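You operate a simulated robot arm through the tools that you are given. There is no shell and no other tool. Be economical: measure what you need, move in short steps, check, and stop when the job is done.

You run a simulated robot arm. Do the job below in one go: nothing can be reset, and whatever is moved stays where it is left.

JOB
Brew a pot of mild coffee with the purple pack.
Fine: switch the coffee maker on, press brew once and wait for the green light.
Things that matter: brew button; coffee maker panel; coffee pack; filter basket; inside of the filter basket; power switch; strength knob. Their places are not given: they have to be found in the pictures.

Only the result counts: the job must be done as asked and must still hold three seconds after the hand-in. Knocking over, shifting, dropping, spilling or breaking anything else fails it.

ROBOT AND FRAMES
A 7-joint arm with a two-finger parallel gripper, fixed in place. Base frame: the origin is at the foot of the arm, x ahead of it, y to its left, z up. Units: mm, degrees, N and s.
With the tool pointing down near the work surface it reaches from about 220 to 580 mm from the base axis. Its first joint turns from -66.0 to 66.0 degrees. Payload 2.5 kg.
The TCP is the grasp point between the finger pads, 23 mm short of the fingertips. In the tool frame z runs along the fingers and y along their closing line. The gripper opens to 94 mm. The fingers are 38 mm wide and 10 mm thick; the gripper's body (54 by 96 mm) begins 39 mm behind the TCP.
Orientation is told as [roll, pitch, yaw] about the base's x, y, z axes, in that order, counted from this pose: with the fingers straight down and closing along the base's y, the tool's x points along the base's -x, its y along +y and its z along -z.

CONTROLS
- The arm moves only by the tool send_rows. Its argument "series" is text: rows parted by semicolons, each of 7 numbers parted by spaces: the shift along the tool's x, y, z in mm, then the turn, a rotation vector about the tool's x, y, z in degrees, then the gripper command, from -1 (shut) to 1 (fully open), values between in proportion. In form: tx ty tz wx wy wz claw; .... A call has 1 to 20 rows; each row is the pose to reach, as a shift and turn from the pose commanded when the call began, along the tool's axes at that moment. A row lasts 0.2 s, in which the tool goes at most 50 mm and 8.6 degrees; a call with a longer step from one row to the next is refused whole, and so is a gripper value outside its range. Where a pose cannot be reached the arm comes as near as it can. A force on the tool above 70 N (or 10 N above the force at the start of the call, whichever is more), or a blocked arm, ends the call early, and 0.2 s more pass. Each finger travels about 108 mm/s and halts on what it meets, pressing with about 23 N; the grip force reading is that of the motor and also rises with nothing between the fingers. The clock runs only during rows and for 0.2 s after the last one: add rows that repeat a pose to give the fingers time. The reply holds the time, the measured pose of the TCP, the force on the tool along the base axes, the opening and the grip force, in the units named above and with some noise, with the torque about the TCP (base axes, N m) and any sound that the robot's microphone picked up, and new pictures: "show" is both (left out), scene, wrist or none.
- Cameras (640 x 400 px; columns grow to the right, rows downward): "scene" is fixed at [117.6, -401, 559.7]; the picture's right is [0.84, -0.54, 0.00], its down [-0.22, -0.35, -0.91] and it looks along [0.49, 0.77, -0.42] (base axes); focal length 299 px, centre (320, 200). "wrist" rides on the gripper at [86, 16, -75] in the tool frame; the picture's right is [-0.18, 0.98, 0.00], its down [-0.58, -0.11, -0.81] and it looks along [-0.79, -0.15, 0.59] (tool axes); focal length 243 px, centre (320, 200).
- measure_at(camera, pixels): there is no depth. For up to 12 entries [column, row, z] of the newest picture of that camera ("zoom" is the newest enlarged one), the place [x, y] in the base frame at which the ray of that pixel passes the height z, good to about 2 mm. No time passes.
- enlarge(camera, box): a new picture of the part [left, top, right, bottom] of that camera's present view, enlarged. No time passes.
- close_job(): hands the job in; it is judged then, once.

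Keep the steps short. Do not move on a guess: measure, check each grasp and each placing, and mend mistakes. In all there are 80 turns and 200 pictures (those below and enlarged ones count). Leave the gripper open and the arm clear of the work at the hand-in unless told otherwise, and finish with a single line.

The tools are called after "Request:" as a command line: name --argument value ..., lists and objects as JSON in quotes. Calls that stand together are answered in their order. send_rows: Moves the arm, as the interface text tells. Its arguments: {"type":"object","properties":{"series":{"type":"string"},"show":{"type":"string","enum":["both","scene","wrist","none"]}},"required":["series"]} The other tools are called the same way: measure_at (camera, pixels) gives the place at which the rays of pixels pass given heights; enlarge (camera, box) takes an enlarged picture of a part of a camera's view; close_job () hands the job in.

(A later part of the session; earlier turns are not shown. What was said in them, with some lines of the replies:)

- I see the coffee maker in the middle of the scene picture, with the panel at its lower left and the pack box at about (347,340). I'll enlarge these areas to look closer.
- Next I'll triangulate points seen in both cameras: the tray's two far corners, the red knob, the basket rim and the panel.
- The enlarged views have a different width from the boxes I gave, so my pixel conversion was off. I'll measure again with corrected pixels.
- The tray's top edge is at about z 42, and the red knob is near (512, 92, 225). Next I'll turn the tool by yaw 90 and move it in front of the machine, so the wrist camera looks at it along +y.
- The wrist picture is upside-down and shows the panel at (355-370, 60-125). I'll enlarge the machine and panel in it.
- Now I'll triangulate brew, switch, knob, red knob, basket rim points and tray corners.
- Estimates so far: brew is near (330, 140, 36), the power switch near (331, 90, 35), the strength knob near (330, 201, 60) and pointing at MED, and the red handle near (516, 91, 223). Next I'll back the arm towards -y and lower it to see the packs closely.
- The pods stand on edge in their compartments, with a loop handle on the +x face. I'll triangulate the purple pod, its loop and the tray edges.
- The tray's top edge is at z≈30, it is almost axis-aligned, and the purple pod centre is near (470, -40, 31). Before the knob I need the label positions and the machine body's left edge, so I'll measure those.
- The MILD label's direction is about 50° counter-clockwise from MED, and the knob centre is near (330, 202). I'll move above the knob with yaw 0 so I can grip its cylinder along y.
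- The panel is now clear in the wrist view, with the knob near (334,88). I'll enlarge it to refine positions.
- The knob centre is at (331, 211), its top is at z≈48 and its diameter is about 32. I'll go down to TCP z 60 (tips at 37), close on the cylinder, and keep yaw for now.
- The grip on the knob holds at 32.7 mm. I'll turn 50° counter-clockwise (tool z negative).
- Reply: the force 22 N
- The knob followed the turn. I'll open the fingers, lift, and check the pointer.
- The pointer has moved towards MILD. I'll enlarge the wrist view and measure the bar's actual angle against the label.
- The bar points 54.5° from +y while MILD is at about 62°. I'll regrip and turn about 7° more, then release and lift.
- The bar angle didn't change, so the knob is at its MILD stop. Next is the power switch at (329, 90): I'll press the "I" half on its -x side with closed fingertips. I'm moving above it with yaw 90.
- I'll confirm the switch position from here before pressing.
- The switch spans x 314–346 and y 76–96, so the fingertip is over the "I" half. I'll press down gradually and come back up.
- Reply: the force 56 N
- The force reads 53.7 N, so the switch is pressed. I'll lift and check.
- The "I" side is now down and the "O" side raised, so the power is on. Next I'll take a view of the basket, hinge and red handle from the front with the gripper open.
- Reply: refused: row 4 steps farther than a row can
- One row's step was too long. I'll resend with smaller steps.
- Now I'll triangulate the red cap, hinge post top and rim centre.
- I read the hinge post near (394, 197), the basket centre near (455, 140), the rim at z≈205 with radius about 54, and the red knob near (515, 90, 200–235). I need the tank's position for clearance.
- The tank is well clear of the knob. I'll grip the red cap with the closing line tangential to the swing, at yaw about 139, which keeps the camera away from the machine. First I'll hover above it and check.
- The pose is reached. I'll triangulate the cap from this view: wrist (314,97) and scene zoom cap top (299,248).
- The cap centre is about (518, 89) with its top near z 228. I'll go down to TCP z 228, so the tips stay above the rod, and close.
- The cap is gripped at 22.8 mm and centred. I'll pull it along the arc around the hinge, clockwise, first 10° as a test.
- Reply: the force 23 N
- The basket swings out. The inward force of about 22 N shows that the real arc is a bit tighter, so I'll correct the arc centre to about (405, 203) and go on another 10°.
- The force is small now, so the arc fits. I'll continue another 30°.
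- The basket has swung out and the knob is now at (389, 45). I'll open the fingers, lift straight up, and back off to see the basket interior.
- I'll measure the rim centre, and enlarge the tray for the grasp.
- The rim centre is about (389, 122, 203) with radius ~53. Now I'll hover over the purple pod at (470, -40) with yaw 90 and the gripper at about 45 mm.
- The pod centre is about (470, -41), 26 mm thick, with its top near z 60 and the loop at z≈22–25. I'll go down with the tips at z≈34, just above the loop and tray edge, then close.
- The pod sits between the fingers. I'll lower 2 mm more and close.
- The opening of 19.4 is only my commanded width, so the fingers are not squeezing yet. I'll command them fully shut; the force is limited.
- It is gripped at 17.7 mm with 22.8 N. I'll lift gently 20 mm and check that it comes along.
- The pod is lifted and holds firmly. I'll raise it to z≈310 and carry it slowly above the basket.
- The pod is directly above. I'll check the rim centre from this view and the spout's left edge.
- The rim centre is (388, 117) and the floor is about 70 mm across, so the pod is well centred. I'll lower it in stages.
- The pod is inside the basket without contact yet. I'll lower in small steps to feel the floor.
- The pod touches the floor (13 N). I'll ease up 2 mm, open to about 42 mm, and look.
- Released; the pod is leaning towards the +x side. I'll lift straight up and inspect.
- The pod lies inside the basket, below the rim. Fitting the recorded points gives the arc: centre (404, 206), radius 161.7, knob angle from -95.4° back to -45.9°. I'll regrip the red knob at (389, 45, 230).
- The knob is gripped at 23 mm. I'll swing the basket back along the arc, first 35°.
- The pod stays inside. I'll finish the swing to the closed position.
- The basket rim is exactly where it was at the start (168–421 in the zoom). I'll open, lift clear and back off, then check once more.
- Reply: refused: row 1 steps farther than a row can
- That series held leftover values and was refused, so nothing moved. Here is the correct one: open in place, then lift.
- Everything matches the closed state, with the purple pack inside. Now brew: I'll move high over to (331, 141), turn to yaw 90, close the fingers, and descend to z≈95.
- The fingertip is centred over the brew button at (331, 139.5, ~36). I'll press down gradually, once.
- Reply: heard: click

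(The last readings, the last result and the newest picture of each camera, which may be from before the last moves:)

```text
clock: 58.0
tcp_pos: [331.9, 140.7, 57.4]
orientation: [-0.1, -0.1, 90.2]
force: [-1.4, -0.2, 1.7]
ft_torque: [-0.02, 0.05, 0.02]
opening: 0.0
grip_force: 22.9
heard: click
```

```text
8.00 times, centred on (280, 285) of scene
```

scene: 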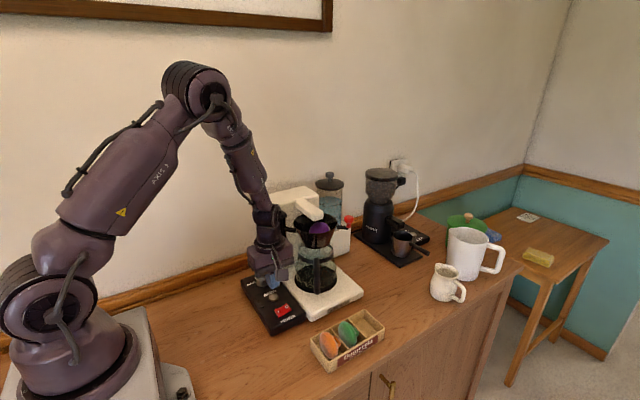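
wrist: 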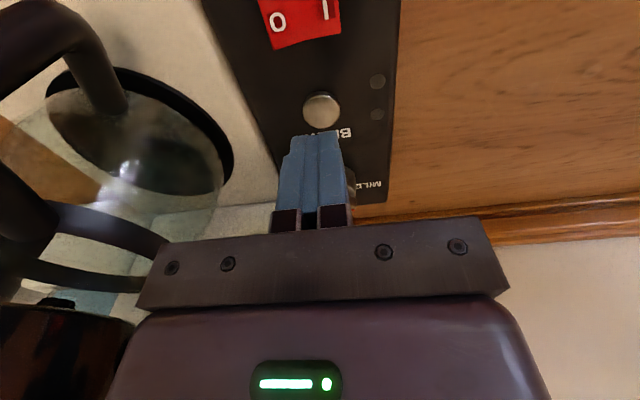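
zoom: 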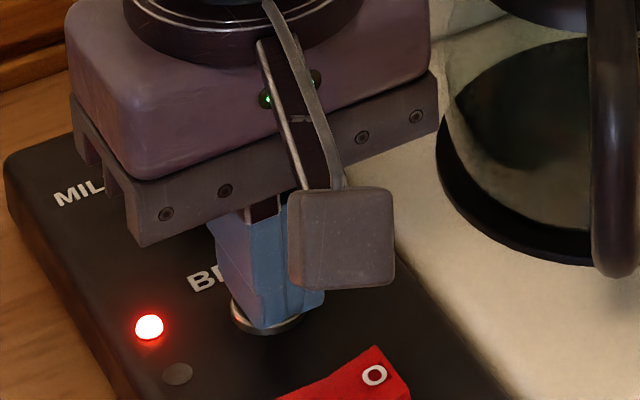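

A click sounded and the red light is on, so it is brewing. I'll lift off, move clear, open the gripper and wait.

Request:
send_rows --series "0 0 -20 0 0 0 -1;0 0 -60 0 0 0 -1;0 0 -100 0 0 0 -1;0 0 -140 0 0 0 -1;0 0 -180 0 0 0 -1;0 0 -220 0 0 0 0;30 0 -250 0 0 0 1;60 0 -270 0 0 0 1;90 0 -280 0 0 0 1;120 0 -280 0 0 0 1;120 0 -280 0 0 0 1;120 0 -280 0 0 0 1" --show "scene"

Request:
enlarge --camera "scene" --box '[240, 190, 368, 310]'

```text
clock: 60.6
tcp_pos: [332.7, 18.5, 337.4]
orientation: [0.1, 0.0, 90.1]
force: [0.1, -0.8, 0.2]
ft_torque: [0.0, -0.02, -0.04]
opening: 94.0
grip_force: 0.0
```

scene: 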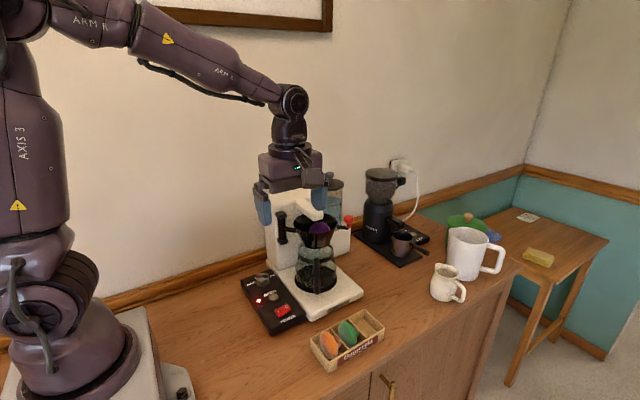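

```text
3.33 times, centred on (304, 250) of scene
```

zoom: 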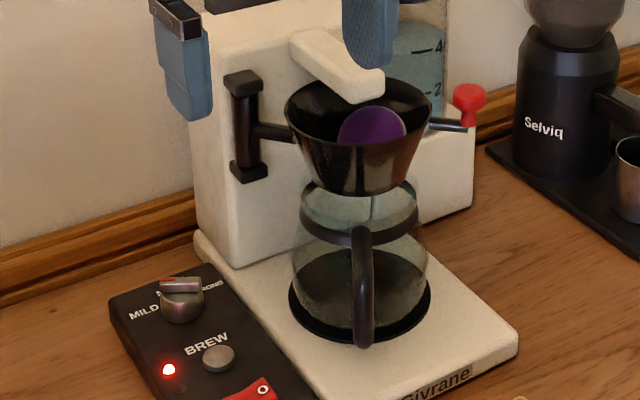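

The red light is on and coffee is dripping. I'll wait in place.

Request:
send_rows --series "0 0 0 0 0 0 1;0 0 0 0 0 0 1;0 0 0 0 0 0 1;0 0 0 0 0 0 1;0 0 0 0 0 0 1;0 0 0 0 0 0 1;0 0 0 0 0 0 1;0 0 0 0 0 0 1;0 0 0 0 0 0 1;0 0 0 0 0 0 1;0 0 0 0 0 0 1;0 0 0 0 0 0 1;0 0 0 0 0 0 1;0 0 0 0 0 0 1;0 0 0 0 0 0 1;0 0 0 0 0 0 1;0 0 0 0 0 0 1;0 0 0 0 0 0 1;0 0 0 0 0 0 1;0 0 0 0 0 0 1" --show "none"

Request:
enlarge --camera "scene" --box '[240, 190, 368, 310]'

```text
clock: 64.8
tcp_pos: [333.2, 19.1, 337.0]
orientation: [0.1, 0.0, 90.0]
force: [-0.1, 0.0, 0.2]
ft_torque: [0.01, 0.01, 0.0]
opening: 94.1
grip_force: 0.1
```

```text
3.33 times, centred on (304, 250) of scene
```

zoom: 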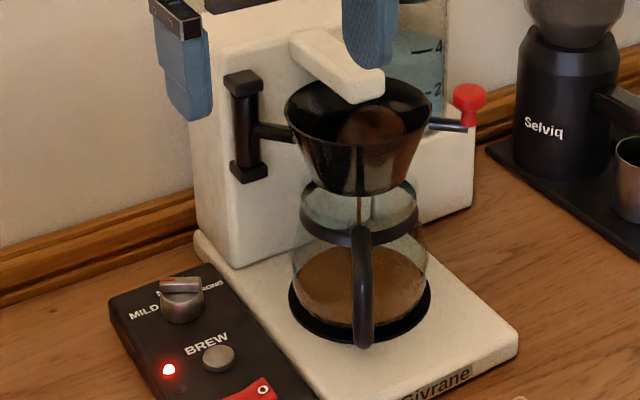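

The coffee is filling and the light is still red. I'll wait more.

Request:
send_rows --series "0 0 0 0 0 0 1;0 0 0 0 0 0 1;0 0 0 0 0 0 1;0 0 0 0 0 0 1;0 0 0 0 0 0 1;0 0 0 0 0 0 1;0 0 0 0 0 0 1;0 0 0 0 0 0 1;0 0 0 0 0 0 1;0 0 0 0 0 0 1;0 0 0 0 0 0 1;0 0 0 0 0 0 1;0 0 0 0 0 0 1;0 0 0 0 0 0 1;0 0 0 0 0 0 1;0 0 0 0 0 0 1;0 0 0 0 0 0 1;0 0 0 0 0 0 1;0 0 0 0 0 0 1;0 0 0 0 0 0 1" --show "none"

Request:
enlarge --camera "scene" --box '[240, 190, 368, 310]'

```text
clock: 69.0
tcp_pos: [333.8, 20.0, 336.8]
orientation: [0.0, 0.0, 90.1]
force: [0.5, -0.9, 0.7]
ft_torque: [0.02, 0.0, 0.01]
opening: 94.0
grip_force: 0.1
```

```text
3.33 times, centred on (304, 250) of scene
```

zoom: 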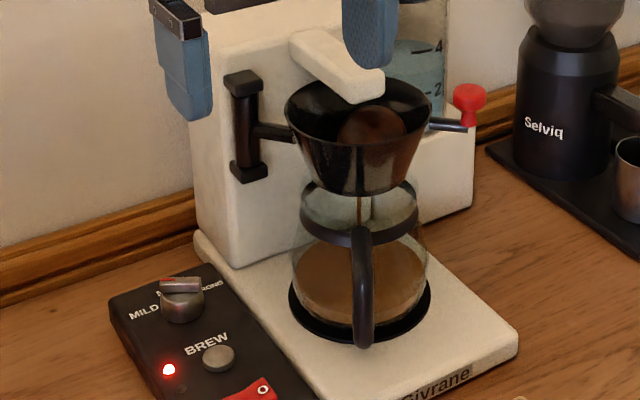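

Still red, so I'll keep waiting.

Request:
send_rows --series "0 0 0 0 0 0 1;0 0 0 0 0 0 1;0 0 0 0 0 0 1;0 0 0 0 0 0 1;0 0 0 0 0 0 1;0 0 0 0 0 0 1;0 0 0 0 0 0 1;0 0 0 0 0 0 1;0 0 0 0 0 0 1;0 0 0 0 0 0 1;0 0 0 0 0 0 1;0 0 0 0 0 0 1;0 0 0 0 0 0 1;0 0 0 0 0 0 1;0 0 0 0 0 0 1;0 0 0 0 0 0 1;0 0 0 0 0 0 1;0 0 0 0 0 0 1;0 0 0 0 0 0 1;0 0 0 0 0 0 1" --show "none"

Request:
send_rows --series "0 0 0 0 0 0 1;0 0 0 0 0 0 1;0 0 0 0 0 0 1;0 0 0 0 0 0 1;0 0 0 0 0 0 1;0 0 0 0 0 0 1;0 0 0 0 0 0 1;0 0 0 0 0 0 1;0 0 0 0 0 0 1;0 0 0 0 0 0 1;0 0 0 0 0 0 1;0 0 0 0 0 0 1;0 0 0 0 0 0 1;0 0 0 0 0 0 1;0 0 0 0 0 0 1;0 0 0 0 0 0 1;0 0 0 0 0 0 1;0 0 0 0 0 0 1;0 0 0 0 0 0 1;0 0 0 0 0 0 1" --show "none"

Request:
enlarge --camera "scene" --box '[240, 190, 368, 310]'

```text
clock: 73.2
tcp_pos: [332.1, 20.1, 335.6]
orientation: [0.0, 0.0, 89.8]
force: [0.4, 1.4, -0.7]
ft_torque: [-0.02, 0.05, -0.01]
opening: 94.1
grip_force: 0.1
```

```text
clock: 77.4
tcp_pos: [331.5, 18.7, 336.8]
orientation: [0.0, 0.0, 90.0]
force: [-0.1, -0.5, -0.1]
ft_torque: [-0.02, 0.03, -0.02]
opening: 94.0
grip_force: 0.0
```

```text
3.33 times, centred on (304, 250) of scene
```

zoom: 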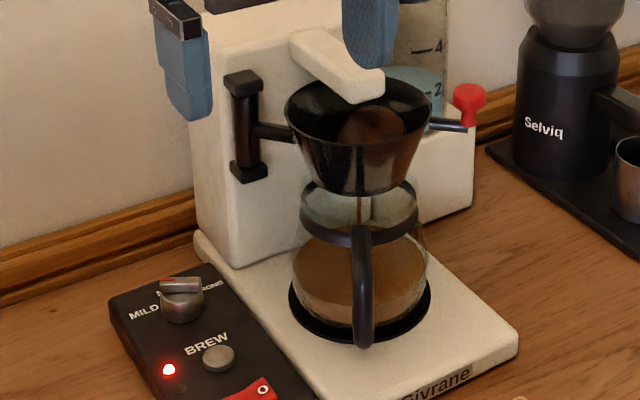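

The tank is at the 2 mark and the light is still red. I'll wait on.

Request:
send_rows --series "0 0 0 0 0 0 1;0 0 0 0 0 0 1;0 0 0 0 0 0 1;0 0 0 0 0 0 1;0 0 0 0 0 0 1;0 0 0 0 0 0 1;0 0 0 0 0 0 1;0 0 0 0 0 0 1;0 0 0 0 0 0 1;0 0 0 0 0 0 1;0 0 0 0 0 0 1;0 0 0 0 0 0 1;0 0 0 0 0 0 1;0 0 0 0 0 0 1;0 0 0 0 0 0 1;0 0 0 0 0 0 1;0 0 0 0 0 0 1;0 0 0 0 0 0 1;0 0 0 0 0 0 1;0 0 0 0 0 0 1" --show "none"

Request:
send_rows --series "0 0 0 0 0 0 1;0 0 0 0 0 0 1;0 0 0 0 0 0 1;0 0 0 0 0 0 1;0 0 0 0 0 0 1;0 0 0 0 0 0 1;0 0 0 0 0 0 1;0 0 0 0 0 0 1;0 0 0 0 0 0 1;0 0 0 0 0 0 1;0 0 0 0 0 0 1;0 0 0 0 0 0 1;0 0 0 0 0 0 1;0 0 0 0 0 0 1;0 0 0 0 0 0 1;0 0 0 0 0 0 1;0 0 0 0 0 0 1;0 0 0 0 0 0 1;0 0 0 0 0 0 1;0 0 0 0 0 0 1" --show "none"

Request:
enlarge --camera "scene" --box '[240, 190, 368, 310]'

```text
clock: 81.6
tcp_pos: [332.8, 18.2, 336.8]
orientation: [0.0, -0.1, 90.0]
force: [-0.4, -1.1, 0.6]
ft_torque: [0.01, 0.02, 0.01]
opening: 93.9
grip_force: 0.0
```

```text
clock: 85.8
tcp_pos: [332.9, 19.1, 336.4]
orientation: [0.0, 0.0, 90.0]
force: [-0.3, 0.2, 0.5]
ft_torque: [0.0, 0.04, 0.01]
opening: 94.3
grip_force: 0.1
```

```text
3.33 times, centred on (304, 250) of scene
```

zoom: 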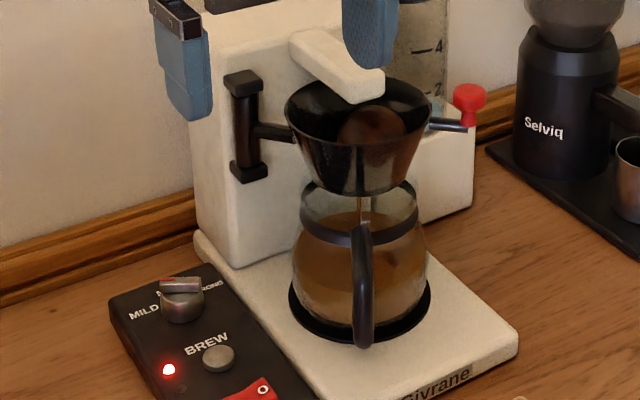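

Almost done, but still red. I'll wait again.

Request:
send_rows --series "0 0 0 0 0 0 1;0 0 0 0 0 0 1;0 0 0 0 0 0 1;0 0 0 0 0 0 1;0 0 0 0 0 0 1;0 0 0 0 0 0 1;0 0 0 0 0 0 1;0 0 0 0 0 0 1;0 0 0 0 0 0 1;0 0 0 0 0 0 1;0 0 0 0 0 0 1;0 0 0 0 0 0 1;0 0 0 0 0 0 1;0 0 0 0 0 0 1;0 0 0 0 0 0 1;0 0 0 0 0 0 1;0 0 0 0 0 0 1;0 0 0 0 0 0 1;0 0 0 0 0 0 1;0 0 0 0 0 0 1" --show "none"

Request:
send_rows --series "0 0 0 0 0 0 1;0 0 0 0 0 0 1;0 0 0 0 0 0 1;0 0 0 0 0 0 1;0 0 0 0 0 0 1;0 0 0 0 0 0 1;0 0 0 0 0 0 1;0 0 0 0 0 0 1;0 0 0 0 0 0 1;0 0 0 0 0 0 1;0 0 0 0 0 0 1;0 0 0 0 0 0 1;0 0 0 0 0 0 1;0 0 0 0 0 0 1;0 0 0 0 0 0 1;0 0 0 0 0 0 1;0 0 0 0 0 0 1;0 0 0 0 0 0 1;0 0 0 0 0 0 1;0 0 0 0 0 0 1" --show "none"

Request:
enlarge --camera "scene" --box '[240, 190, 368, 310]'

```text
clock: 90.0
tcp_pos: [332.0, 19.0, 335.8]
orientation: [0.0, 0.0, 90.0]
force: [-0.1, -0.1, 0.0]
ft_torque: [-0.02, 0.0, 0.02]
opening: 94.0
grip_force: 0.0
```

```text
clock: 94.2
tcp_pos: [332.2, 19.9, 335.7]
orientation: [0.0, 0.0, 90.1]
force: [0.3, 0.5, -0.4]
ft_torque: [0.0, -0.04, -0.01]
opening: 94.0
grip_force: 0.0
```

```text
3.33 times, centred on (304, 250) of scene
```

zoom: 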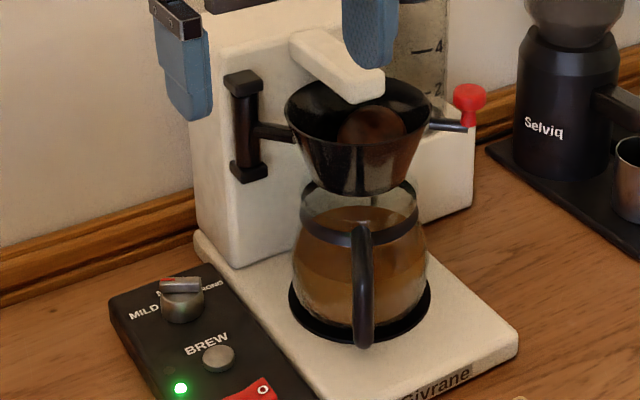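

The green light is on and the pot is full. The gripper is open and the arm is clear, so I'm handing the job in.

Request:
close_job

```text
The job is handed in.
```

The pot of mild coffee is brewed with the purple pack: the knob is at its MILD stop, brew was pressed once, the green light came on, and the job is handed in.
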